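You operate a simulated robot arm through the tools that you are given. There is no shell and no other tool. Be economical: measure what you need, move in short steps, check, and stop when the job is done.

You are at the controls of a simulated robot arm. One attempt, no reset.

Task
Pile some things up. At the end: the yellow cheese from the worktop under the wall cupboards is on the worktop over the double cupboard, with the brown crock from there on top of it and the brown wooden pad on top of that; the red shaker (marked "PAPRIKA") stands on top of the red tin (marked "TEA"); whatever was shut is shut again. Leave all else as you found it, and nothing knocked over.

The check looks at the end state, three seconds after you hand in, the way a careful person would. Anything else that was tipped, shoved, dropped, spilled or broken makes it a failure.

Robot
A 6-joint arm with a two-finger parallel gripper, fixed in place. Base frame: the origin is at the foot of the arm, x ahead of it, y to its left, z up; the work surface is at about z = 0.86. Lengths are in m, angles in rad, forces in N, time in s.
With the tool pointing down near the work surface it reaches from about 0.24 to 0.64 m from the base axis. Its first joint turns from -1.152 to 1.152 rad. Payload 2.7 kg.
Tool frame: the origin (TCP) lies between the finger pads and is the grasp point; the fingertips stand 0.023 m ahead of it; z points along the fingers, y is the line along which they close. The gripper opens to 0.094 m. The fingers are 0.038 m wide and 0.01 m thick; the gripper's body (0.054 by 0.096 m) begins 0.039 m behind the TCP.
Orientation is told as [roll, pitch, yaw] about the base's x, y, z axes, in that order, counted from this pose: with the fingers straight down and closing along the base's y, the tool's x points along the base's -x, its y along +y and its z along -z.

Tools
- The arm moves only by the tool jog_arm. Its argument "rows" is a list that holds one entry, the list of rows, each a list of 7 numbers: the shift along the base's x, y, z in mm, then the turn, a rotation vector about the base's x, y, z in rad, then the gripper command, from -1 (fully open) to 1 (shut), values between in proportion. In form: [[[tx, ty, tz, ax, ay, az, jaw], ...]]. A call has 1 to 10 rows; each row is the pose to reach, as a shift and turn from the pose commanded when the call began. Each row takes 0.2 s and may step no farther than 0.05 m and 0.15 rad from the row before; otherwise, or with a gripper value out of range, the whole call is refused. A pose out of reach is approached as far as the arm can. The call stops where the force on the tool passes 40 N (or 10 N more than at its start, if that is more) or the arm is blocked; 0.2 s more then pass. Each finger travels about 0.045 m/s and halts on what it meets, pressing with about 25 N; the grip force reading is that of the motor and also rises with nothing between the fingers. The clock runs only during rows and for 0.2 s after the last one: add rows that repeat a pose to give the fingers time. It gives the time, the measured TCP pose, the force on the tool (base axes), the opening and the grip force at its end, in the units of the frame above (readings bear some noise), and new pictures: "views" is both (left out), scene, wrist or none.
- Cameras (640 x 400 px; columns grow to the right, rows downward): "scene" is fixed at [0.0821, -0.4473, 1.3884]; the picture's right is [0.62, -0.78, 0.00], its down [-0.54, -0.44, -0.72] and it looks along [0.56, 0.45, -0.70] (base axes); focal length 214 px, centre (320, 200). "wrist" rides on the gripper at [0.086, 0.016, -0.074] in the tool frame; the picture's right is [-0.18, 0.98, 0.00], its down [-0.58, -0.11, -0.81] and it looks along [-0.79, -0.15, 0.59] (tool axes); focal length 243 px, centre (320, 200). There is no depth. A picture from a camera that has moved, and an enlarged one, comes with that camera's place and axes in the base frame and with its lens.
- inspect(camera, box): a new picture of the part [left, top, right, bottom] of that camera's present view, enlarged. It takes no simulated time.
- job_done(): hands the job in; it is judged then, once.

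Go step by step. Nothing tells you positions but the pictures and the camera data: compare them with the known pose of the tool, close in by small moves and look again before you grip or let go. The budget is 120 turns and 200 pictures, counting those below and the enlarged ones. Unless the task says otherwise, let go and move clear before handing in, and close with one line.

The tools are called after "Request:" as a command line: name --argument value ..., lists and objects as JSON in quotes. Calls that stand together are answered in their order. jog_arm: Moves the arm, as the interface text tells. Its arguments: {"type":"object","properties":{"rows":{"type":"array","items":{"type":"array","items":{"type":"array","items":{"type":"number"}}}},"views":{"type":"string","enum":["both","scene","wrist","none"]}},"required":["rows"]} The other tools are called the same way: inspect (camera, box) takes an enlarged picture of a part of a camera's view; job_done () hands the job in.

At the start:

```text
time_s: 0.0
position: [0.353, 0.2639, 1.1922]
tool_rot: [0.001, -0.001, -0.001]
ft_force: [-0.4, -0.2, 0.9]
grip_width: 0.0939
finger_force: 0.1
```

scene: 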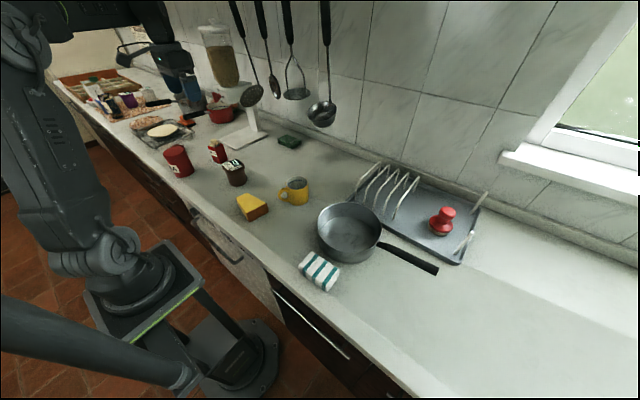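
wrist: 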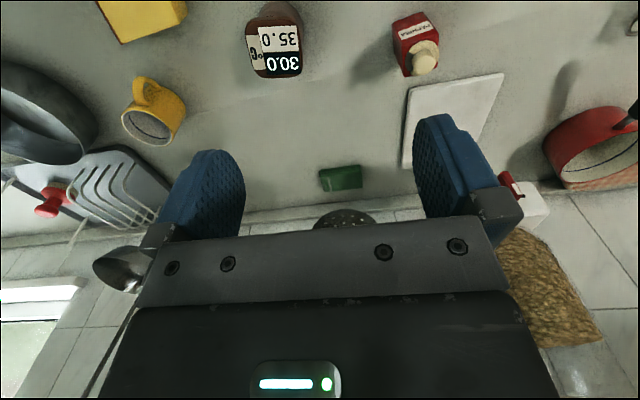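

I see a worktop with a yellow block, red tin, red shaker, brown jar, mug and pan. I'll enlarge parts of the scene to identify the objects.

Request:
inspect --camera "scene" --box '[140, 100, 340, 225]'

Request:
inspect --camera "scene" --box '[40, 60, 200, 160]'

Request:
inspect --camera "scene" --box '[160, 160, 480, 360]'

```text
3.20 times, centred on (240, 162) of scene
camera zoom: at [0.0821, -0.4473, 1.3884], right [0.62, -0.78, 0.0], down [-0.54, -0.44, -0.72], along [0.56, 0.45, -0.7], focal length 686 px, centre (576, 320)
```

zoom: 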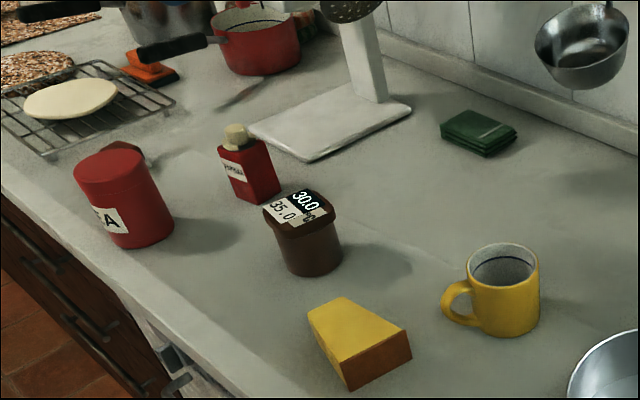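

```text
4.00 times, centred on (120, 110) of scene
camera zoom: at [0.0821, -0.4473, 1.3884], right [0.62, -0.78, 0.0], down [-0.54, -0.44, -0.72], along [0.56, 0.45, -0.7], focal length 858 px, centre (1120, 560)
```

zoom: 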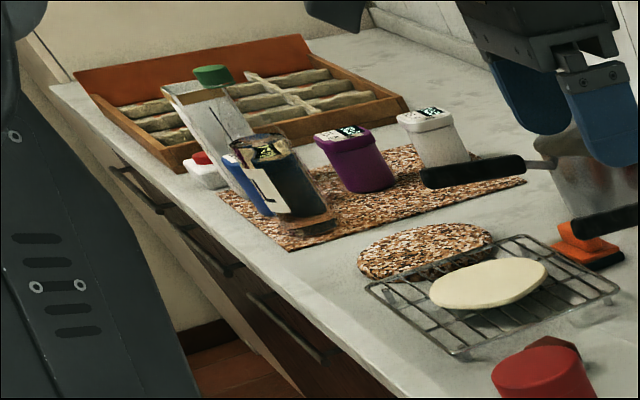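

```text
2.00 times, centred on (320, 260) of scene
camera zoom: at [0.0821, -0.4473, 1.3884], right [0.62, -0.78, 0.0], down [-0.54, -0.44, -0.72], along [0.56, 0.45, -0.7], focal length 429 px, centre (320, 80)
```

zoom: 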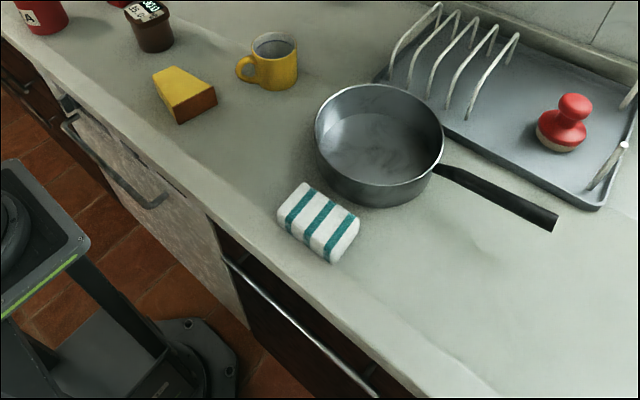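

The yellow wedge is near (0.33, 0.03), the brown crock near (0.39, 0.21), the tin near (0.30, 0.46) and the shaker near (0.43, 0.40). I haven't found the pad or the wall cupboards, so I'll turn the wrist camera left to look.

Request:
jog_arm --rows '[[[0, 0, 0, 0, 0, 0.15, -1], [0, 0, 0, 0, 0, 0.3, -1], [0, 0, 0, 0, 0, 0.45, -1], [0, 0, 0, 0, 0, 0.6, -1], [0, 0, 0, 0, 0, 0.75, -1], [0, 0, 0, 0, 0, 0.9, -1], [0, 0, 0, 0, 0, 1.05, -1], [0, 0, 0, 0, 0, 1.2, -1]]]'

```text
time_s: 1.8
position: [0.3539, 0.2637, 1.1925]
tool_rot: [0.0, 0.001, 1.203]
ft_force: [0.3, -0.5, 0.4]
grip_width: 0.0938
finger_force: 0.0
camera wrist: at [0.3078, 0.1896, 1.2661], right [-0.85, 0.52, 0.0], down [0.31, 0.5, 0.81], along [0.42, 0.69, -0.59], focal length 243 px, centre (320, 200)
```

scene: 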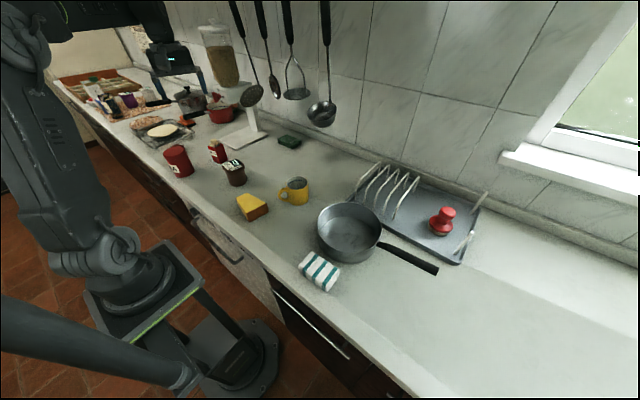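
wrist: 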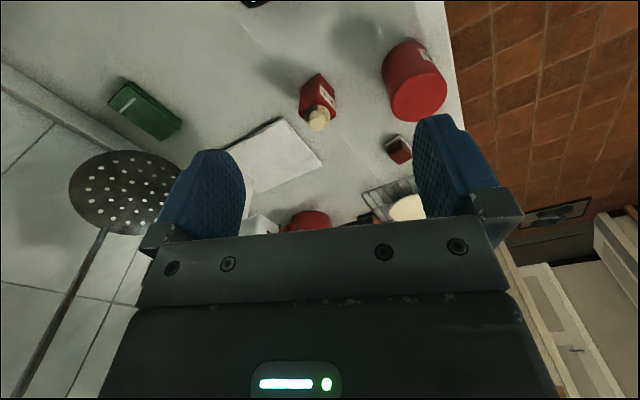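

There is a small brown-red object behind the tin. I'll zoom in on it.

Request:
inspect --camera "wrist" --box '[280, 30, 480, 230]'

Request:
inspect --camera "scene" --box '[110, 70, 230, 170]'

```text
2.00 times, centred on (380, 130) of wrist
camera zoom: at [0.3078, 0.1896, 1.2661], right [-0.85, 0.52, 0.0], down [0.31, 0.5, 0.81], along [0.42, 0.69, -0.59], focal length 485 px, centre (200, 340)
```

zoom: 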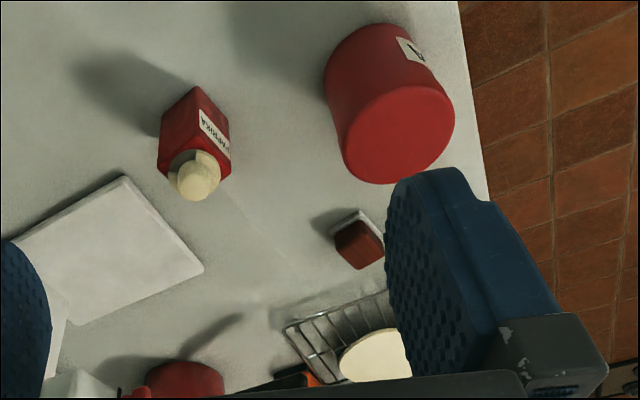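

```text
4.00 times, centred on (170, 120) of scene
camera zoom: at [0.0821, -0.4473, 1.3884], right [0.62, -0.78, 0.0], down [-0.54, -0.44, -0.72], along [0.56, 0.45, -0.7], focal length 858 px, centre (920, 520)
```

zoom: 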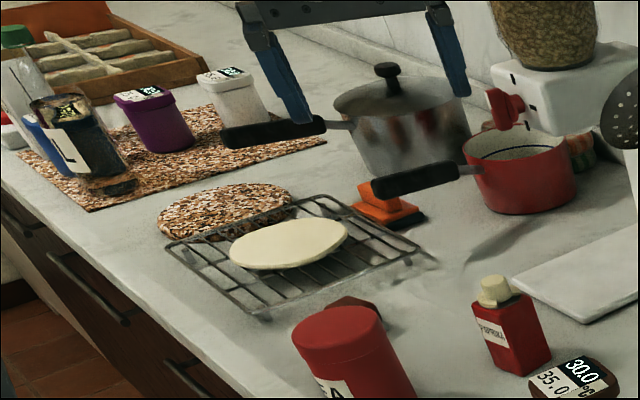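

The block behind the tin is near (0.35, 0.58). Now I'll look to the right side of the kitchen.

Request:
jog_arm --rows '[[[0, -40, 0, 0, 0, -0.15, -1], [0, -80, 0, 0, 0, -0.3, -1], [0, -120, 0, 0, 0, -0.45, -1], [0, -160, 0, 0, 0, -0.6, -1], [0, -200, 0, 0, 0, -0.75, -1], [0, -240, 0, 0, 0, -0.9, -1], [0, -280, 0, 0, 0, -1.05, -1], [0, -320, 0, 0, 0, -1.2, -1]]]' --views "wrist"

Request:
jog_arm --rows '[[[0, 0, 0, 0, 0, -0.15, -1], [0, 0, 0, 0, 0, -0.3, -1], [0, 0, 0, 0, 0, -0.45, -1], [0, 0, 0, 0, 0, -0.6, -1], [0, 0, 0, 0, 0, -0.75, -1], [0, 0, 0, 0, 0, -0.9, -1], [0, 0, 0, 0, 0, -1.05, -1], [0, 0, 0, 0, 0, -1.2, -1]]]' --views "both"

```text
time_s: 3.6
position: [0.3527, -0.059, 1.1912]
tool_rot: [0.001, 0.0, -0.003]
ft_force: [0.2, 0.2, -1.1]
grip_width: 0.094
finger_force: 0.0
camera wrist: at [0.2664, -0.0406, 1.265], right [0.19, 0.98, 0.0], down [0.58, -0.11, 0.81], along [0.79, -0.15, -0.59], focal length 243 px, centre (320, 200)
```

wrist: 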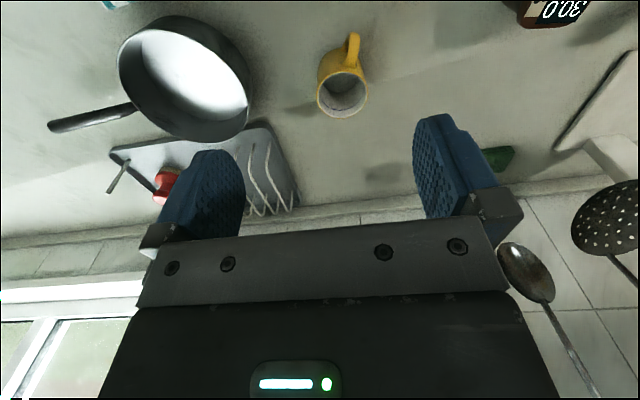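

```text
time_s: 5.4
position: [0.3528, -0.0558, 1.1916]
tool_rot: [0.0, -0.001, -1.203]
ft_force: [1.5, 0.0, -0.2]
grip_width: 0.0941
finger_force: 0.1
camera wrist: at [0.3379, 0.0313, 1.266], right [0.98, 0.18, 0.0], down [0.11, -0.58, 0.81], along [0.15, -0.79, -0.59], focal length 243 px, centre (320, 200)
```

scene: 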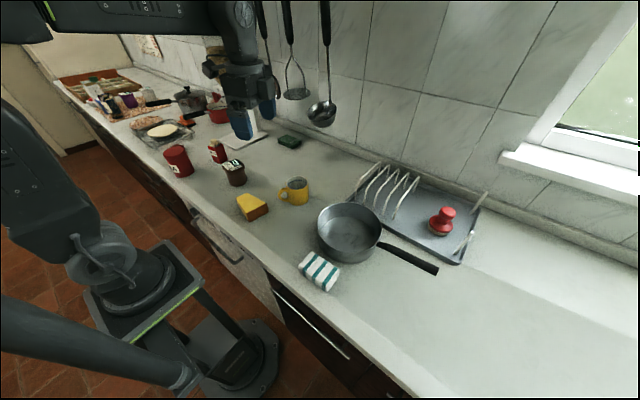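
wrist: 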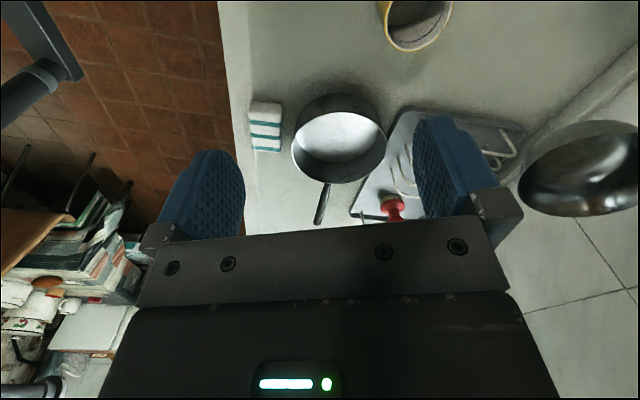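

The pan, a striped sponge and the tray are to the right. I'll move further right to look at the rest of the worktop.

Request:
jog_arm --rows '[[[0, -50, 0, 0, 0, 0, -1], [0, -100, 0, 0, 0, 0, -1], [0, -150, 0, 0, 0, 0, -1], [0, -200, 0, 0, 0, 0, -1], [0, -250, 0, 0, 0, 0, -1], [0, -300, 0, 0, 0, 0, -1], [0, -350, 0, 0, 0, 0, -1]]]' --views "both"

```text
time_s: 7.0
position: [0.3553, -0.4047, 1.1915]
tool_rot: [-0.001, 0.0, -1.201]
ft_force: [0.3, -0.3, 0.6]
grip_width: 0.0942
finger_force: 0.0
camera wrist: at [0.3395, -0.3179, 1.265], right [0.98, 0.19, 0.0], down [0.11, -0.58, 0.81], along [0.15, -0.79, -0.59], focal length 243 px, centre (320, 200)
```

scene: 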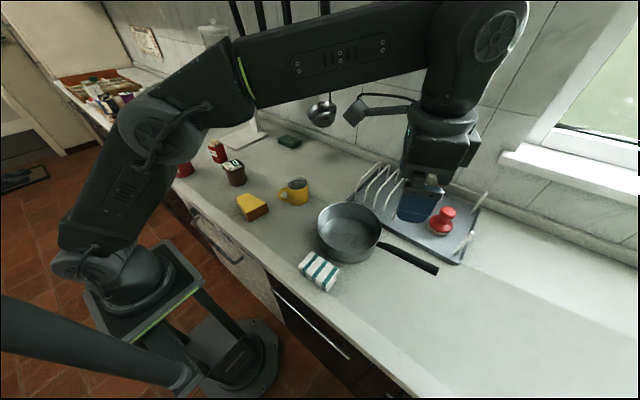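
wrist: 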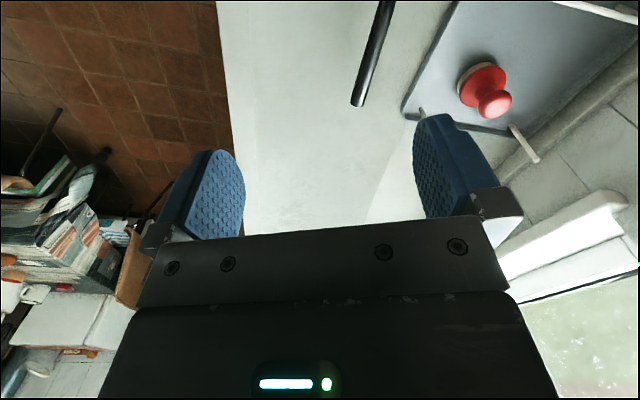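

Nothing else is on the right. I'll return to the middle and then tilt the camera up to see the wall and the cupboards.

Request:
jog_arm --rows '[[[0, 50, 0, 0, 0, 0.15, -1], [0, 100, 0, 0, 0, 0.3, -1], [-10, 150, 0, 0, 0, 0.45, -1], [-20, 200, 0, 0, 0, 0.6, -1], [-30, 250, 0, 0, 0, 0.75, -1], [-40, 300, 0, 0, 0, 0.9, -1], [-40, 350, 0, 0, 0, 1.05, -1], [-40, 400, 0, 0, 0, 1.2, -1], [-40, 450, 0, 0, 0, 1.35, -1], [-40, 500, 0, 0, 0, 1.5, -1]]]' --views "none"

Request:
jog_arm --rows '[[[0, 0, 0, 0, -0.15, 0, -1], [0, 0, 0, 0, -0.3, 0, -1], [0, 0, 0, 0, -0.45, 0, -1], [0, 0, 0, 0, -0.6, 0, -1], [0, 0, 0, 0, -0.75, 0, -1], [0, 0, 0, 0, -0.9, 0, -1]]]' --views "wrist"

```text
refused: row 3 steps farther than a row can; nothing moved
```

```text
time_s: 8.4
position: [0.3536, -0.4068, 1.192]
tool_rot: [0.867, -0.291, -1.336]
ft_force: [0.8, 0.7, -0.1]
grip_width: 0.0942
finger_force: 0.0
camera wrist: at [0.2854, -0.3189, 1.224], right [0.61, 0.19, 0.77], down [-0.57, -0.58, 0.59], along [0.56, -0.79, -0.25], focal length 243 px, centre (320, 200)
```

wrist: 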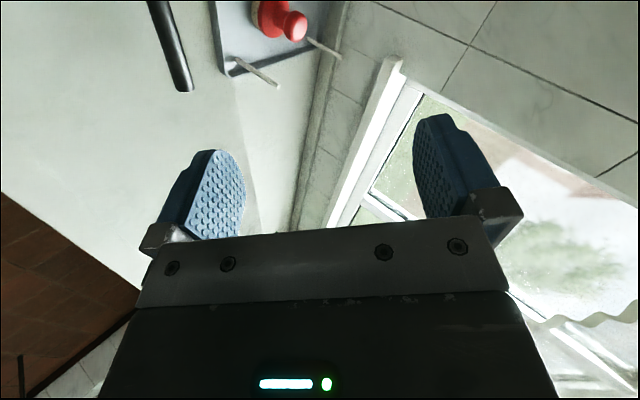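

One row was too long, so that call was refused and the tilt happened at the right-hand end instead. I'll undo the tilt while moving back toward the middle.

Request:
jog_arm --rows '[[[0, 49, 0, 0, 0.15, 0, -1], [0, 98, 0, 0, 0.3, 0, -1], [0, 147, 0, 0, 0.45, 0, -1], [0, 196, 0, 0, 0.6, 0, -1], [0, 245, 0, 0, 0.75, 0, -1], [0, 294, 0, 0, 0.9, 0, -1], [0, 343, 0, 0, 0.9, 0, -1]]]' --views "none"

Request:
jog_arm --rows '[[[0, 20, 0, 0, 0, 0.15, -1], [0, 40, 0, 0, 0, 0.3, -1], [0, 60, 0, 0, 0, 0.45, -1], [0, 80, 0, 0, 0, 0.6, -1], [0, 100, 0, 0, 0, 0.75, -1], [0, 120, 0, 0, 0, 0.9, -1], [0, 140, 0, 0, 0, 1.05, -1], [0, 150, 0, 0, 0, 1.2, -1], [0, 150, 0, 0, 0, 1.35, -1], [0, 150, 0, 0, 0, 1.5, -1]]]' --views "none"

Request:
jog_arm --rows '[[[0, 0, 0, 0.06, -0.13, 0, -1], [0, 0, 0, 0.12, -0.26, 0, -1], [0, 0, 0, 0.18, -0.39, 0, -1], [0, 0, 0, 0.24, -0.52, 0, -1], [0, 0, 0, 0.3, -0.65, 0, -1]]]' --views "wrist"

```text
time_s: 10.0
position: [0.3515, -0.0637, 1.1924]
tool_rot: [-0.002, -0.001, -1.201]
ft_force: [-0.1, 0.3, -0.1]
grip_width: 0.0939
finger_force: 0.1
```

```text
time_s: 12.2
position: [0.3529, 0.0872, 1.1912]
tool_rot: [0.0, 0.0, 0.304]
ft_force: [-0.1, 0.6, -0.5]
grip_width: 0.0939
finger_force: 0.0
```

```text
time_s: 13.4
position: [0.3535, 0.0863, 1.1925]
tool_rot: [0.113, -0.712, 0.258]
ft_force: [-0.3, -0.1, 0.3]
grip_width: 0.0939
finger_force: 0.0
camera wrist: at [0.241, 0.0658, 1.1924], right [-0.18, 0.96, 0.2], down [-0.02, -0.21, 0.98], along [0.98, 0.18, 0.06], focal length 243 px, centre (320, 200)
```

wrist: 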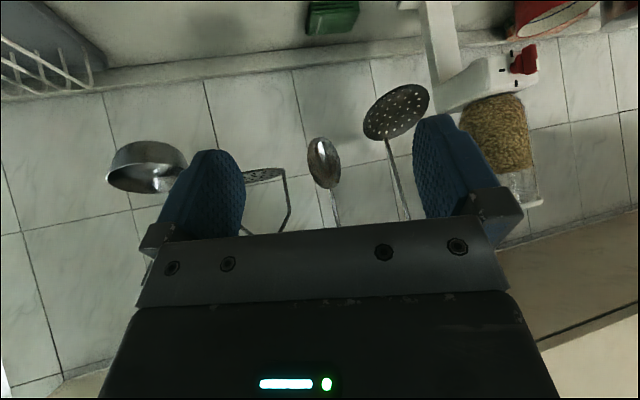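

The underside of the wall cupboards shows at z≈1.39, from about y=-0.28 leftward. Next I need to see the base units, so I'll enlarge their fronts.

Request:
inspect --camera "scene" --box '[40, 90, 400, 400]'

Request:
inspect --camera "scene" --box '[150, 170, 290, 300]'

Request:
inspect --camera "scene" --box '[250, 260, 450, 400]'

```text
1.29 times, centred on (220, 245) of scene
camera zoom: at [0.0821, -0.4473, 1.3884], right [0.62, -0.78, 0.0], down [-0.54, -0.44, -0.72], along [0.56, 0.45, -0.7], focal length 277 px, centre (449, 142)
```

zoom: 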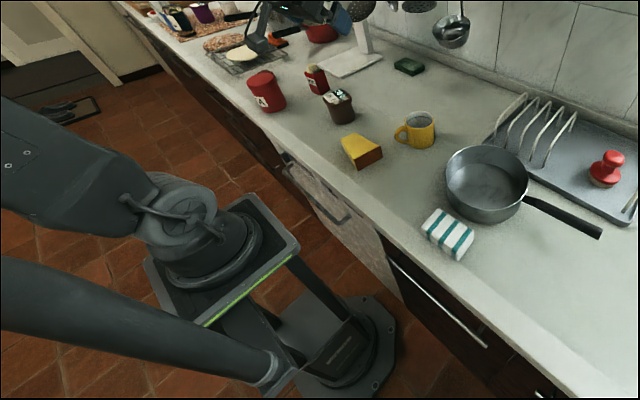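

```text
3.08 times, centred on (220, 235) of scene
camera zoom: at [0.0821, -0.4473, 1.3884], right [0.62, -0.78, 0.0], down [-0.54, -0.44, -0.72], along [0.56, 0.45, -0.7], focal length 660 px, centre (628, 92)
```

zoom: 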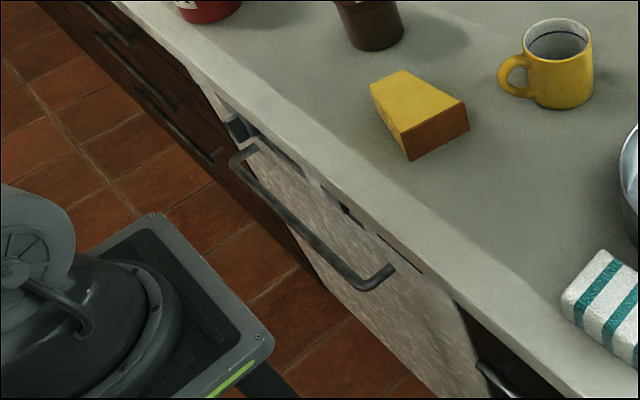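

```text
2.86 times, centred on (350, 330) of scene
camera zoom: at [0.0821, -0.4473, 1.3884], right [0.62, -0.78, 0.0], down [-0.54, -0.44, -0.72], along [0.56, 0.45, -0.7], focal length 613 px, centre (234, -171)
```

zoom: 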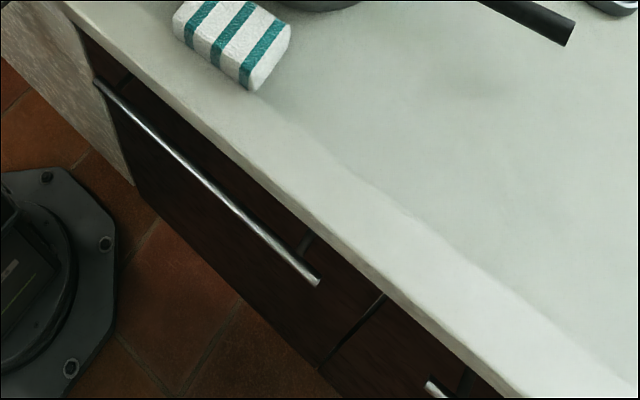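

The base unit with two bar handles (the double cupboard) runs from about y=-0.15 to the right. The wedge and crock both stand under the wall cupboards, so the pile goes near (0.32, -0.42). Next I'll look closely at the brown block behind the tin.

Request:
jog_arm --rows '[[[0, 0, 0, -0.06, 0.13, 0, -1], [0, 0, 0, -0.12, 0.26, 0, -1], [0, 0, 0, -0.18, 0.39, 0, -1], [0, 0, 0, -0.24, 0.52, 0, -1], [0, 0, 0, -0.3, 0.65, 0, -1]]]' --views "none"

Request:
jog_arm --rows '[[[-5, 40, 0, 0, 0, 0.1, -1], [-10, 80, 0, 0, 0, 0.2, -1], [-15, 120, 0, 0, 0, 0.3, -1], [-20, 160, 0, 0, 0, 0.4, -1], [-25, 200, 0, 0, 0, 0.5, -1], [-30, 240, 0, 0, 0, 0.6, -1], [-35, 280, 0, 0, 0, 0.7, -1], [-40, 320, 0, 0, 0, 0.7, -1], [-40, 350, 0, 0, 0, 0.7, -1]]]' --views "wrist"

```text
time_s: 14.6
position: [0.3532, 0.0863, 1.1917]
tool_rot: [-0.002, 0.002, 0.3]
ft_force: [0.3, -0.2, -0.8]
grip_width: 0.094
finger_force: 0.1
```

```text
time_s: 16.6
position: [0.3109, 0.4356, 1.1917]
tool_rot: [0.002, 0.0, 1.0]
ft_force: [0.1, -1.0, -0.2]
grip_width: 0.0938
finger_force: 0.1
camera wrist: at [0.2529, 0.3733, 1.2657], right [-0.73, 0.69, 0.0], down [0.41, 0.43, 0.81], along [0.55, 0.59, -0.59], focal length 243 px, centre (320, 200)
```

wrist: 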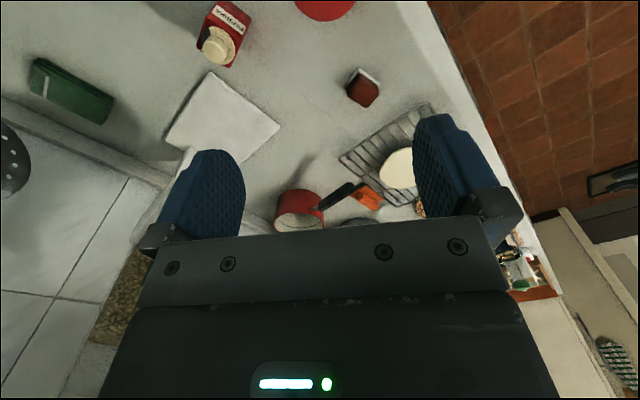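

Request:
inspect --camera "wrist" --box '[310, 40, 430, 120]'

Request:
inspect --camera "wrist" --box '[260, 140, 440, 240]'

```text
5.00 times, centred on (370, 80) of wrist
camera zoom: at [0.2529, 0.3733, 1.2657], right [-0.73, 0.69, 0.0], down [0.41, 0.43, 0.81], along [0.55, 0.59, -0.59], focal length 1213 px, centre (70, 800)
```

zoom: 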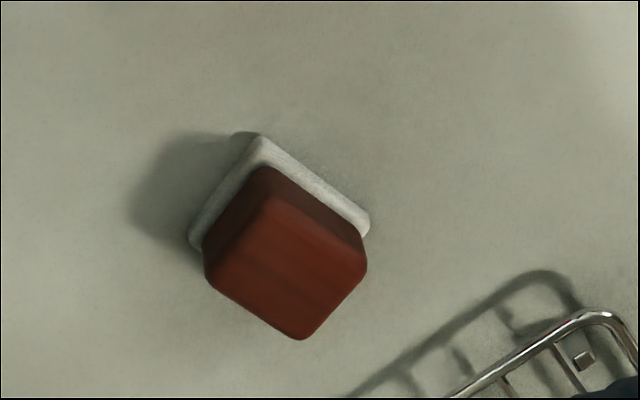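

```text
3.56 times, centred on (350, 190) of wrist
camera zoom: at [0.2529, 0.3733, 1.2657], right [-0.73, 0.69, 0.0], down [0.41, 0.43, 0.81], along [0.55, 0.59, -0.59], focal length 863 px, centre (213, 236)
```

zoom: 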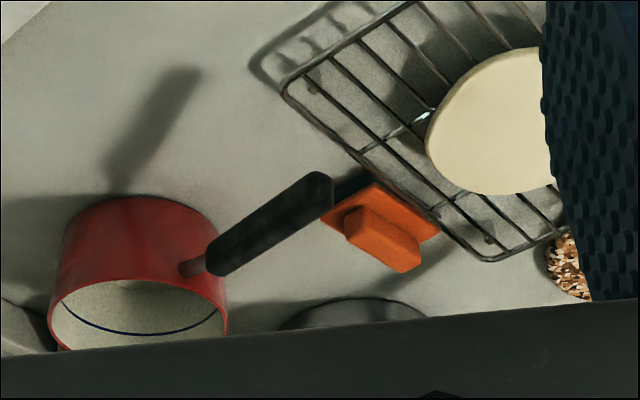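

The block is brown wood on a felt base, so I take it to be the brown wooden pad, at about (0.34, 0.57). The cheese comes first: it is centred near (0.325, 0.035) with its long axis along y. I'll turn to yaw -1.57 above it.

Request:
jog_arm --rows '[[[2, -40, 0, 0, 0, -0.15, -1], [4, -80, 0, 0, 0, -0.3, -1], [6, -120, 0, 0, 0, -0.45, -1], [8, -160, 0, 0, 0, -0.6, -1], [10, -200, 0, 0, 0, -0.75, -1], [12, -240, 0, 0, 0, -0.9, -1], [14, -280, 0, 0, 0, -1.05, -1], [14, -320, 0, 0, 0, -1.2, -1], [14, -360, 0, 0, 0, -1.35, -1], [14, -400, 0, 0, 0, -1.5, -1]]]' --views "none"

Request:
jog_arm --rows '[[[0, 0, 0, 0, 0, -0.15, -1], [0, 0, -20, 0, 0, -0.3, -1], [0, 0, -40, 0, 0, -0.45, -1], [0, 0, -60, 0, 0, -0.6, -1], [0, 0, -80, 0, 0, -0.75, -1], [0, 0, -100, 0, 0, -0.9, -1], [0, 0, -120, 0, 0, -1.05, -1], [0, 0, -150, 0, 0, -1.05, -1], [0, 0, -170, 0, 0, -1.05, -1]]]' --views "both"

```text
time_s: 18.8
position: [0.3261, 0.0368, 1.1913]
tool_rot: [-0.001, 0.0, -0.504]
ft_force: [0.0, 0.3, -0.6]
grip_width: 0.0937
finger_force: 0.0
```

```text
time_s: 20.8
position: [0.3298, 0.0352, 1.022]
tool_rot: [0.0, -0.001, -1.55]
ft_force: [0.4, 0.7, -0.3]
grip_width: 0.094
finger_force: 0.0
camera wrist: at [0.3438, 0.1238, 1.0955], right [0.99, -0.16, 0.0], down [-0.1, -0.58, 0.81], along [-0.13, -0.8, -0.59], focal length 243 px, centre (320, 200)
```

scene: 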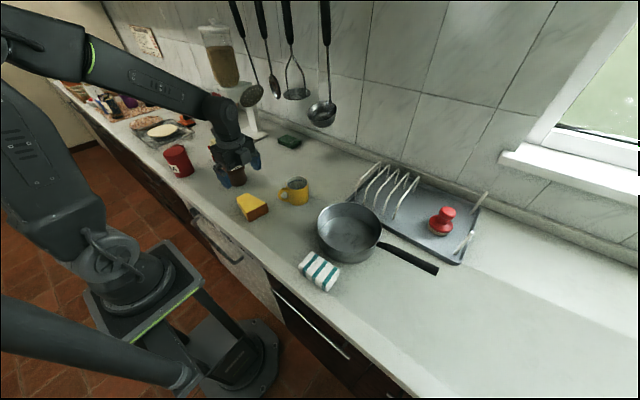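
wrist: 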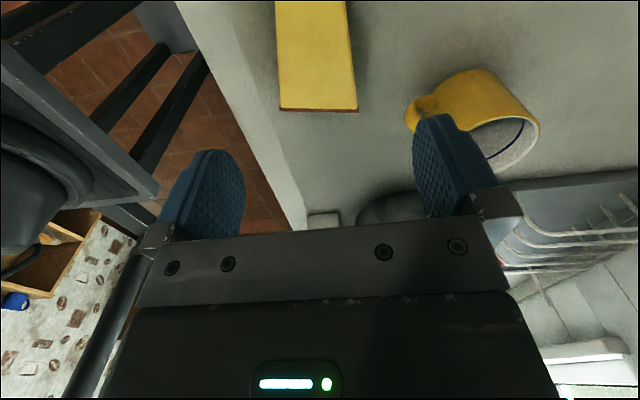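

The wrist view agrees: the cheese centre is near (0.325, 0.033) with its axis turned about 0.1 rad clockwise from y. I'll align and lower over it.

Request:
jog_arm --rows '[[[-2, -1, -30, 0, 0, -0.06, -1], [-3, -2, -70, 0, 0, -0.12, -1], [-3, -2, -100, 0, 0, -0.12, -1]]]' --views "both"

```text
time_s: 21.6
position: [0.327, 0.0345, 0.9214]
tool_rot: [0.0, 0.0, -1.67]
ft_force: [-0.4, 0.6, -0.3]
grip_width: 0.094
finger_force: 0.1
camera wrist: at [0.3518, 0.1197, 0.9955], right [0.96, -0.28, 0.0], down [-0.17, -0.57, 0.81], along [-0.23, -0.77, -0.59], focal length 243 px, centre (320, 200)
```

scene: 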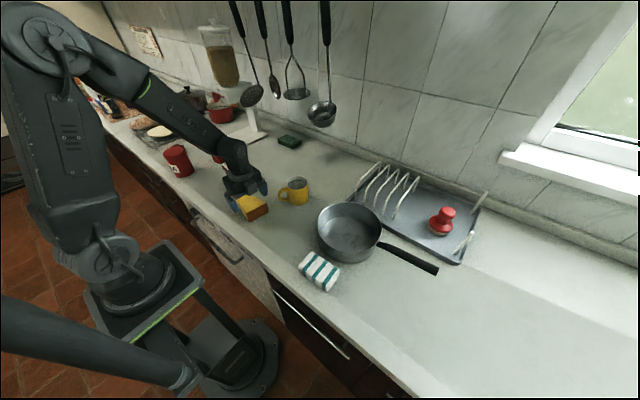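
wrist: 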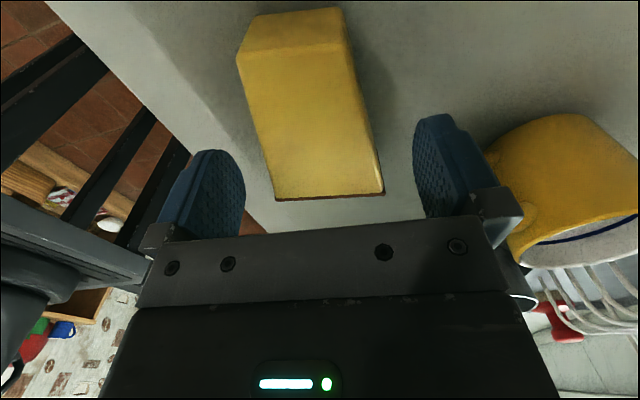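

The cheese lies between the fingers, about 4 mm off centre. I'll lower to z≈0.886 and close.

Request:
jog_arm --rows '[[[-4, -2, -17, 0, 0, 0, -1], [-4, -2, -34, 0, 0, 0, -1], [-4, -2, -34, 0, 0, 0, 0], [-4, -2, -34, 0, 0, 0, 1], [-4, -2, -34, 0, 0, 0, 1], [-4, -2, -34, 0, 0, 0, 1], [-4, -2, -34, 0, 0, 0, 1]]]' --views "wrist"

```text
time_s: 23.2
position: [0.3202, 0.0333, 0.8883]
tool_rot: [0.0, -0.001, -1.671]
ft_force: [0.4, 0.0, 0.3]
grip_width: 0.0656
finger_force: 24.8
camera wrist: at [0.3454, 0.1178, 0.9623], right [0.96, -0.28, 0.0], down [-0.17, -0.57, 0.81], along [-0.23, -0.77, -0.59], focal length 243 px, centre (320, 200)
```

wrist: 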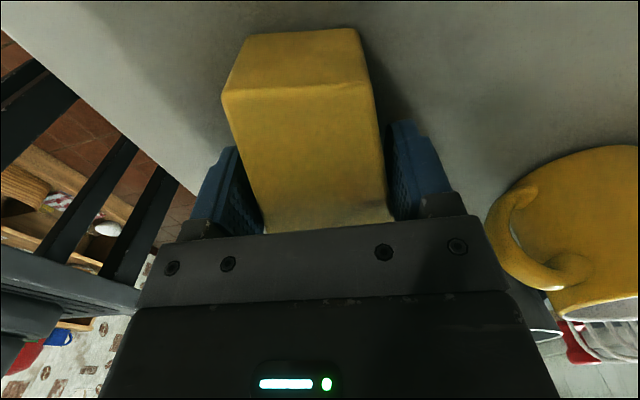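

It is gripped with an opening of 66 mm. I'll lift it and carry it to the right.

Request:
jog_arm --rows '[[[0, 0, 20, 0, 0, 0, 1], [0, 0, 60, 0, 0, 0, 1], [0, 0, 100, 0, 0, 0, 1], [0, 0, 140, 0, 0, 0, 1], [0, 0, 160, 0, 0, 0, 1], [0, -40, 160, 0, 0, 0, 1], [0, -80, 160, 0, 0, 0, 1]]]' --views "scene"

Request:
jog_arm --rows '[[[0, -40, 0, 0, 0, 0, 1], [0, -80, 0, 0, 0, 0, 1], [0, -120, 0, 0, 0, 0, 1], [0, -160, 0, 0, 0, 0, 1], [0, -200, 0, 0, 0, 0, 1], [0, -240, 0, 0, 0, 0, 1], [0, -280, 0, 0, 0, 0, 1], [0, -320, 0, 0, 0, 0, 1], [0, -355, 0, 0, 0, 0, 1], [0, -370, 0, 0, 0, 0, 1]]]' --views "both"

```text
time_s: 24.8
position: [0.3216, -0.0486, 1.047]
tool_rot: [0.0, 0.001, -1.67]
ft_force: [0.3, 0.1, 0.0]
grip_width: 0.0
finger_force: 25.4
```

scene: 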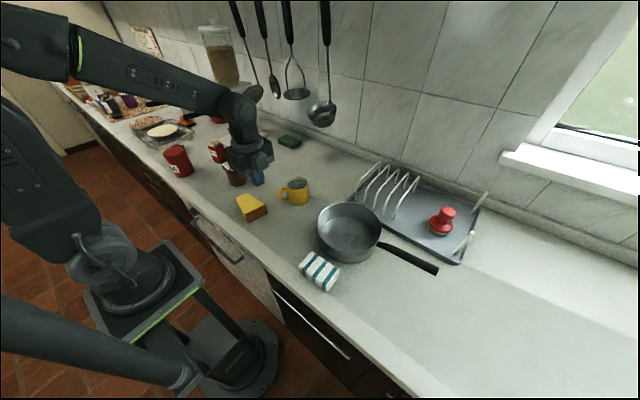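

```text
time_s: 27.0
position: [0.3201, -0.4183, 1.0482]
tool_rot: [0.0, 0.0, -1.668]
ft_force: [-0.3, -0.1, 0.2]
grip_width: 0.0
finger_force: 24.9
camera wrist: at [0.3441, -0.3334, 1.1216], right [0.96, -0.28, 0.0], down [-0.17, -0.57, 0.81], along [-0.23, -0.77, -0.59], focal length 243 px, centre (320, 200)
```

scene: 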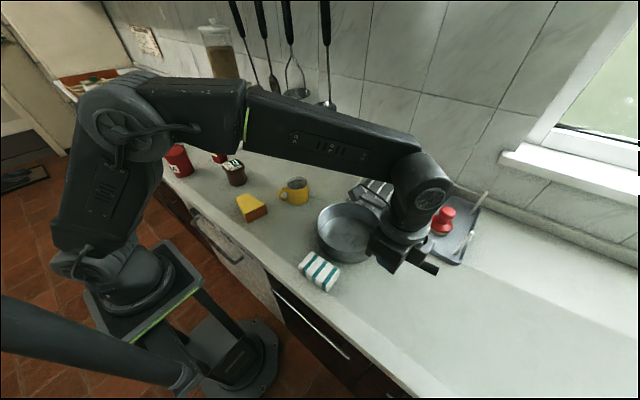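
wrist: 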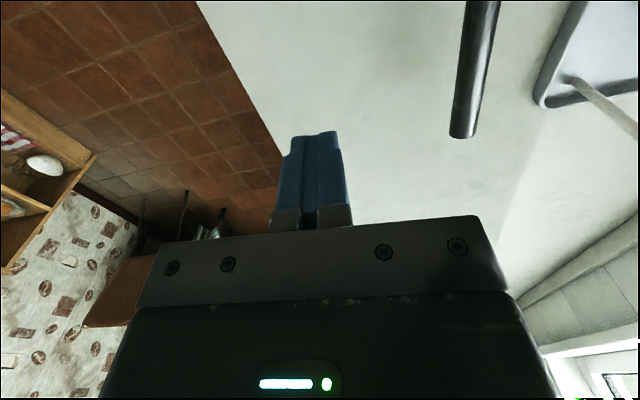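

The gripper is empty: the cheese slipped out at the lift and still stands where it was. I'll go back and look at it closely.

Request:
jog_arm --rows '[[[0, 48, 0, 0, 0, 0, 0], [0, 96, 0, 0, 0, 0, -1], [0, 144, 0, 0, 0, 0, -1], [0, 192, 0, 0, 0, 0, -1], [0, 240, 0, 0, 0, 0, -1], [0, 288, 0, 0, 0, 0, -1], [0, 336, 0, 0, 0, 0, -1], [0, 384, 0, 0, 0, 0, -1], [0, 432, 0, 0, 0, 0, -1], [0, 475, 0, 0, 0, 0, -1]]]' --views "wrist"

Request:
inspect --camera "scene" --box '[220, 180, 284, 230]'

Request:
inspect --camera "wrist" --box '[200, 0, 440, 150]'

```text
time_s: 29.2
position: [0.3211, 0.0568, 1.0451]
tool_rot: [-0.001, 0.001, -1.67]
ft_force: [-0.8, 0.0, 1.2]
grip_width: 0.0941
finger_force: 0.1
camera wrist: at [0.3452, 0.1428, 1.1195], right [0.96, -0.28, 0.0], down [-0.17, -0.57, 0.81], along [-0.23, -0.77, -0.59], focal length 243 px, centre (320, 200)
```

wrist: 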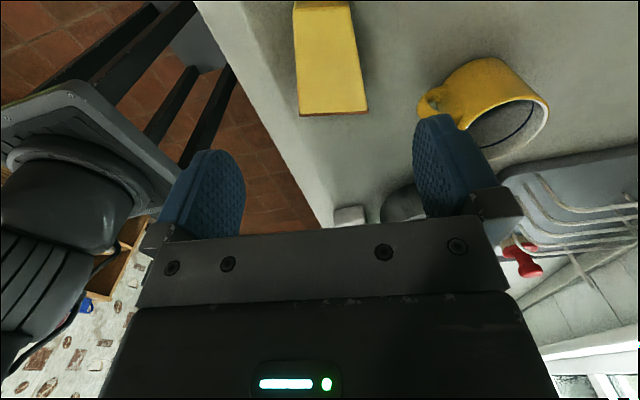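

```text
8.00 times, centred on (252, 205) of scene
camera zoom: at [0.0821, -0.4474, 1.3884], right [0.62, -0.78, 0.0], down [-0.54, -0.44, -0.72], along [0.56, 0.45, -0.7], focal length 1716 px, centre (864, 160)
```

zoom: 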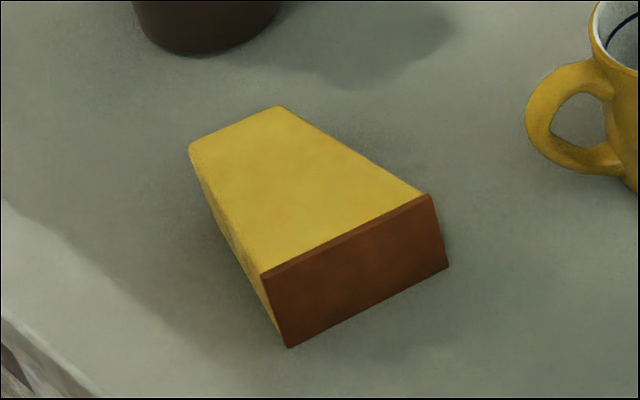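

```text
2.67 times, centred on (320, 75) of wrist
camera zoom: at [0.3452, 0.1428, 1.1195], right [0.96, -0.28, 0.0], down [-0.17, -0.57, 0.81], along [-0.23, -0.77, -0.59], focal length 647 px, centre (320, 533)
```

zoom: 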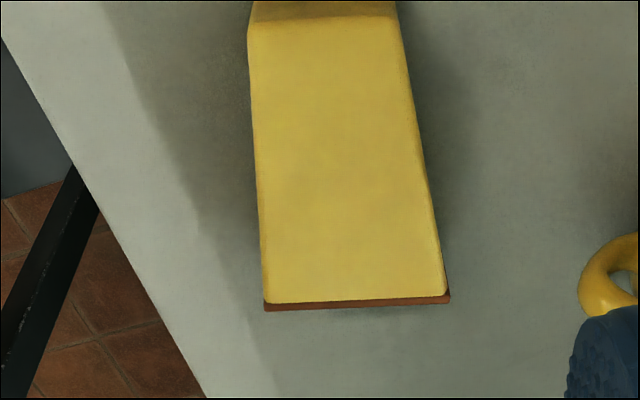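

The cheese sits almost as before, turned slightly. The parallel fingers touched the tapered sides only at their wide-end edges, behind the centre of mass. I'll grip again further toward the narrow end, better aligned and lower.

Request:
jog_arm --rows '[[[2, -2, -40, 0, 0, -0.06, -1], [3, -4, -80, 0, 0, -0.06, -1], [3, -5, -120, 0, 0, -0.06, -1]]]' --views "wrist"

```text
time_s: 30.0
position: [0.3241, 0.0538, 0.9267]
tool_rot: [0.0, 0.001, -1.73]
ft_force: [-0.5, 0.0, -0.1]
grip_width: 0.0941
finger_force: 0.1
camera wrist: at [0.3546, 0.1366, 1.0003], right [0.94, -0.34, 0.0], down [-0.2, -0.56, 0.81], along [-0.27, -0.76, -0.59], focal length 243 px, centre (320, 200)
```

wrist: 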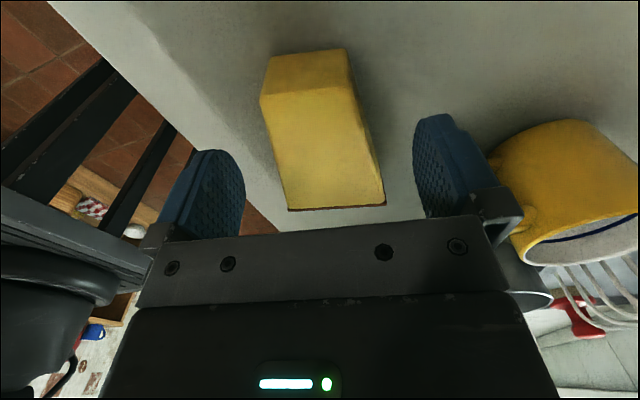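

The cheese is well between the fingers. I'll lower to z≈0.884, grip, and lift only a little before checking.

Request:
jog_arm --rows '[[[-1, -6, -20, 0, 0, 0, -1], [-1, -6, -42, 0, 0, 0, -1], [-1, -6, -42, 0, 0, 0, 0], [-1, -6, -42, 0, 0, 0, 1], [-1, -6, -42, 0, 0, 0, 1], [-1, -6, -42, 0, 0, 0, 1], [-1, -6, -42, 0, 0, 0, 1], [-1, -6, -38, 0, 0, 0, 1], [-1, -6, -34, 0, 0, 0, 1]]]' --views "wrist"

```text
time_s: 32.0
position: [0.3227, 0.0461, 0.8931]
tool_rot: [0.0, 0.0, -1.73]
ft_force: [-0.2, 0.5, -2.5]
grip_width: 0.0603
finger_force: 24.8
camera wrist: at [0.3531, 0.13, 0.9668], right [0.94, -0.34, 0.0], down [-0.2, -0.56, 0.81], along [-0.27, -0.76, -0.59], focal length 243 px, centre (320, 200)
```

wrist: 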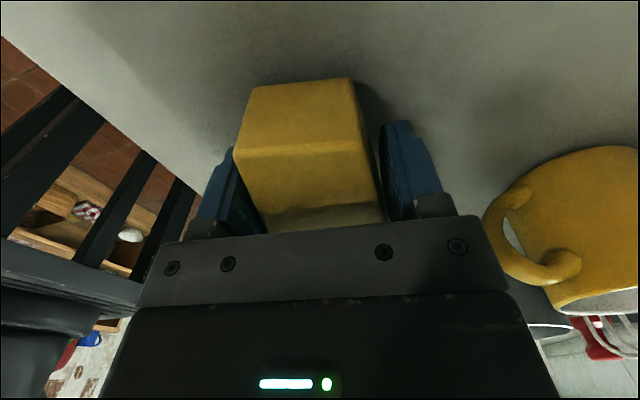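

The tool now carries about 2.5 N, so the cheese is lifting. I'll raise it gently and check.

Request:
jog_arm --rows '[[[0, 0, 8, 0, 0, 0, 1], [0, 0, 18, 0, 0, 0, 1], [0, 0, 28, 0, 0, 0, 1], [0, 0, 38, 0, 0, 0, 1], [0, 0, 48, 0, 0, 0, 1], [0, 0, 58, 0, 0, 0, 1], [0, 0, 68, 0, 0, 0, 1], [0, 0, 80, 0, 0, 0, 1]]]' --views "both"

```text
time_s: 33.8
position: [0.3234, 0.0472, 0.9726]
tool_rot: [0.0, 0.0, -1.729]
ft_force: [0.1, -0.3, -2.1]
grip_width: 0.0604
finger_force: 24.6
camera wrist: at [0.3543, 0.131, 1.0473], right [0.94, -0.34, 0.0], down [-0.2, -0.56, 0.81], along [-0.27, -0.76, -0.59], focal length 243 px, centre (320, 200)
```

scene: 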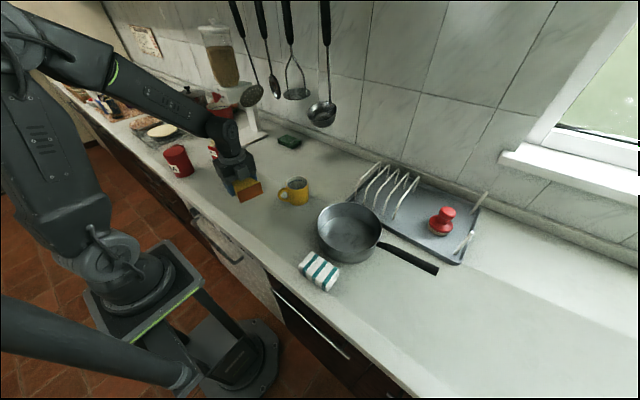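
wrist: 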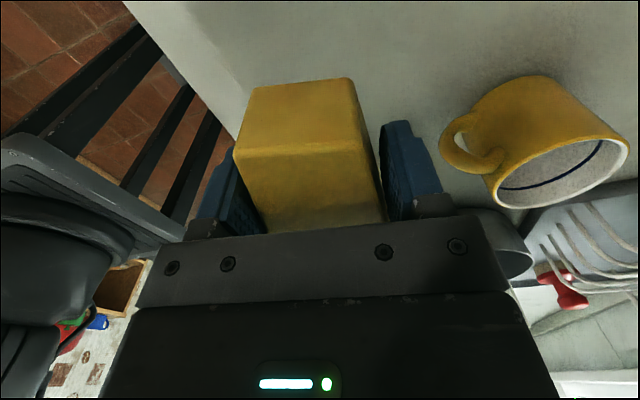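

It is held firmly. I'll carry it smoothly to the right at z≈1.04.

Request:
jog_arm --rows '[[[0, 0, 20, 0, 0, 0, 1], [0, -10, 45, 0, 0, 0, 1], [0, -30, 65, 0, 0, 0, 1], [0, -60, 70, 0, 0, 0, 1], [0, -90, 70, 0, 0, 0, 1], [0, -120, 70, 0, 0, 0, 1], [0, -150, 70, 0, 0, 0, 1], [0, -180, 70, 0, 0, 0, 1], [0, -205, 70, 0, 0, 0, 1], [0, -225, 70, 0, 0, 0, 1]]]' --views "none"

Request:
jog_arm --rows '[[[0, -20, 0, 0, 0, 0, 1], [0, -45, 0, 0, 0, 0, 1], [0, -75, 0, 0, 0, 0, 1], [0, -105, 0, 0, 0, 0, 1], [0, -135, 0, 0, 0, 0, 1], [0, -165, 0, 0, 0, 0, 1], [0, -190, 0, 0, 0, 0, 1], [0, -210, 0, 0, 0, 0, 1], [0, -220, 0, 0, 0, 0, 1]]]' --views "both"

```text
time_s: 36.0
position: [0.321, -0.178, 1.0454]
tool_rot: [-0.003, 0.0, -1.729]
ft_force: [0.0, -0.4, -1.7]
grip_width: 0.0606
finger_force: 24.6
```

```text
time_s: 38.0
position: [0.3227, -0.3988, 1.0445]
tool_rot: [0.0, 0.0, -1.728]
ft_force: [0.2, 0.1, -1.3]
grip_width: 0.0604
finger_force: 25.1
camera wrist: at [0.3524, -0.3152, 1.1177], right [0.94, -0.34, 0.0], down [-0.2, -0.56, 0.81], along [-0.27, -0.76, -0.59], focal length 243 px, centre (320, 200)
```

scene: 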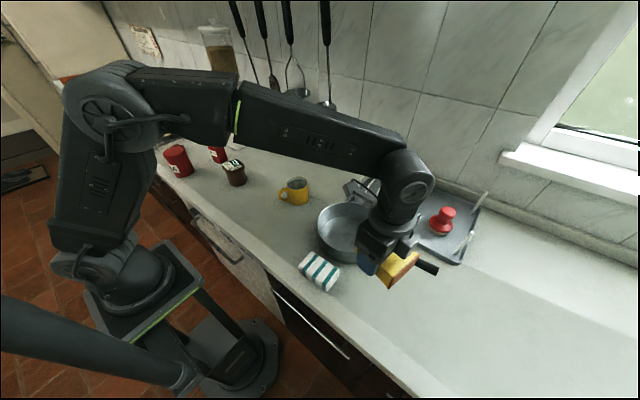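
wrist: 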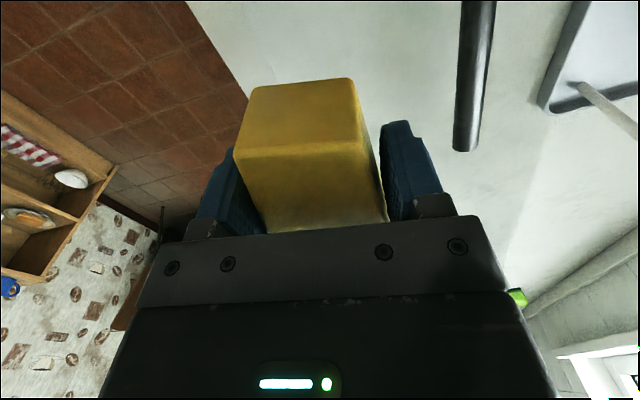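

It is over clear worktop in front of the pan handle. I'll lower it gently.

Request:
jog_arm --rows '[[[0, 0, -25, 0, 0, 0, 1], [0, 0, -55, 0, 0, 0, 1], [0, 0, -85, 0, 0, 0, 1], [0, 0, -115, 0, 0, 0, 1], [0, 0, -135, 0, 0, 0, 1], [0, 0, -148, 0, 0, 0, 1], [0, 0, -153, 0, 0, 0, 1], [0, 0, -156, 0, 0, 0, 1]]]' --views "scene"

```text
time_s: 39.8
position: [0.323, -0.3967, 0.8871]
tool_rot: [0.001, 0.0, -1.73]
ft_force: [0.1, -0.6, -2.7]
grip_width: 0.0604
finger_force: 24.9
```

scene: 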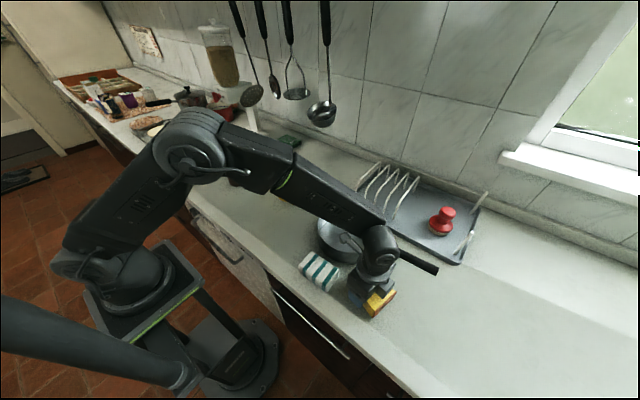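

Still hanging by about 2 mm; a few more millimetres down to contact.

Request:
jog_arm --rows '[[[0, 0, -1.5, 0, 0, 0, 1], [0, 0, -3, 0, 0, 0, 1], [0, 0, -3.5, 0, 0, 0, 1]]]' --views "wrist"

```text
time_s: 40.6
position: [0.3236, -0.3985, 0.8842]
tool_rot: [0.0, 0.0, -1.73]
ft_force: [-0.1, 0.0, -1.8]
grip_width: 0.0605
finger_force: 24.7
camera wrist: at [0.3532, -0.3146, 0.9577], right [0.94, -0.34, 0.0], down [-0.2, -0.56, 0.81], along [-0.27, -0.76, -0.59], focal length 243 px, centre (320, 200)
```

wrist: 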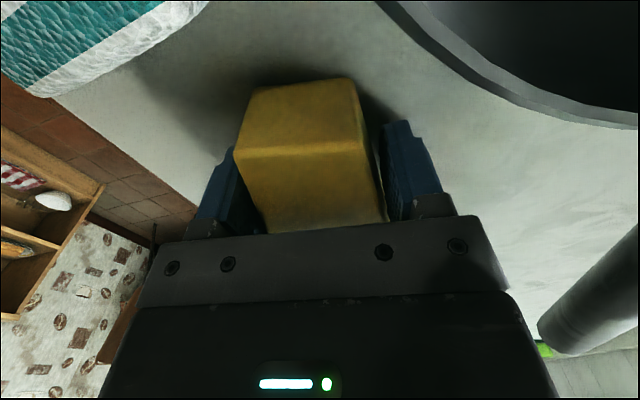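

Request:
jog_arm --rows '[[[0, 0, -1, 0, 0, 0, 1], [0, 0, -2, 0, 0, 0, 1]]]' --views "none"

```text
time_s: 41.2
position: [0.3235, -0.3985, 0.8826]
tool_rot: [0.002, -0.002, -1.731]
ft_force: [1.4, 1.6, 10.7]
grip_width: 0.0601
finger_force: 25.1
```

It is in contact with the worktop (+11 N). I'll open and rise straight up.

Request:
jog_arm --rows '[[[0, 0, 1, 0, 0, 0, 0.2], [0, 0, 1, 0, 0, 0, -0.5], [0, 0, 1, 0, 0, 0, -1], [0, 0, 1, 0, 0, 0, -1], [0, 0, 20, 0, 0, 0, -1], [0, 0, 60, 0, 0, 0, -1], [0, 0, 100, 0, 0, 0, -1], [0, 0, 140, 0, 0, 0, -1], [0, 30, 165, 0, 0, 0, -1]]]' --views "both"

```text
time_s: 43.2
position: [0.323, -0.369, 1.0477]
tool_rot: [0.0, 0.0, -1.729]
ft_force: [-0.4, 0.5, -0.7]
grip_width: 0.0942
finger_force: 0.0
camera wrist: at [0.3535, -0.2857, 1.1216], right [0.94, -0.34, 0.0], down [-0.2, -0.56, 0.81], along [-0.27, -0.76, -0.59], focal length 243 px, centre (320, 200)
```

scene: 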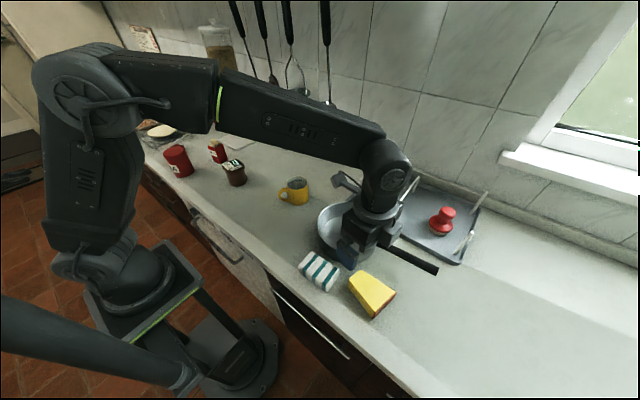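
wrist: 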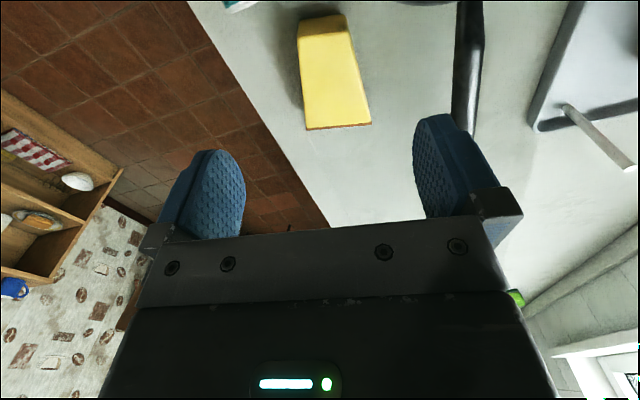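

The cheese is placed, centred near (0.321, -0.416). Now I'll go to the crock, turning the tool back to yaw 0 on the way.

Request:
jog_arm --rows '[[[0, 30, 15, 0, 0, 0.13, -1], [0, 75, 30, 0, 0, 0.27, -1], [0, 120, 45, 0, 0, 0.41, -1], [0, 165, 60, 0, 0, 0.55, -1], [0, 210, 60, 0, 0, 0.7, -1], [0, 255, 60, 0, 0, 0.84, -1], [0, 300, 60, 0, 0, 0.98, -1], [0, 345, 60, 0, 0, 1.12, -1], [0, 390, 60, 0, 0, 1.26, -1], [0, 435, 60, 0, 0, 1.4, -1]]]' --views "none"

Request:
jog_arm --rows '[[[10, 30, 0, 0, 0, 0.11, -1], [20, 60, 0, 0, 0, 0.22, -1], [30, 90, -10, 0, 0, 0.33, -1], [30, 120, -20, 0, 0, 0.33, -1], [30, 140, -30, 0, 0, 0.33, -1]]]' --views "both"

```text
time_s: 45.4
position: [0.3248, 0.066, 1.1075]
tool_rot: [-0.001, 0.002, -0.327]
ft_force: [0.4, 0.6, -0.7]
grip_width: 0.0941
finger_force: 0.0
```

```text
time_s: 46.6
position: [0.3521, 0.2061, 1.0788]
tool_rot: [-0.002, -0.001, 0.001]
ft_force: [0.7, 0.2, -0.1]
grip_width: 0.0941
finger_force: 0.0
camera wrist: at [0.2671, 0.2229, 1.1521], right [0.18, 0.98, 0.0], down [0.58, -0.11, 0.81], along [0.79, -0.15, -0.59], focal length 243 px, centre (320, 200)
```

scene: 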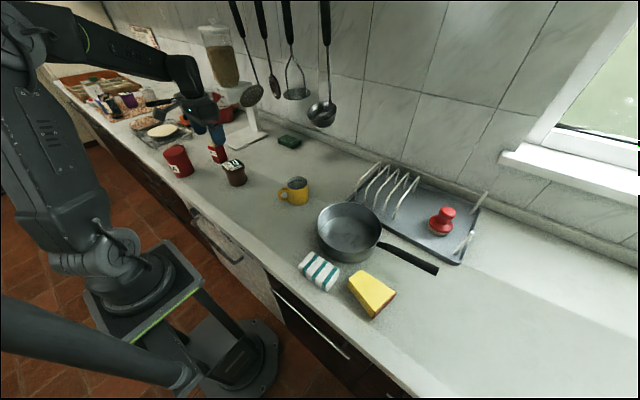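
wrist: 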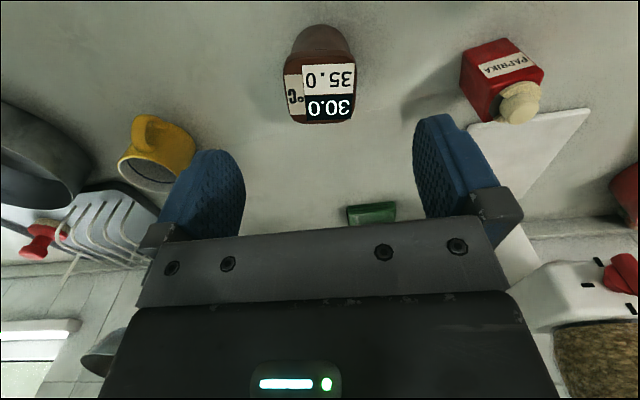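

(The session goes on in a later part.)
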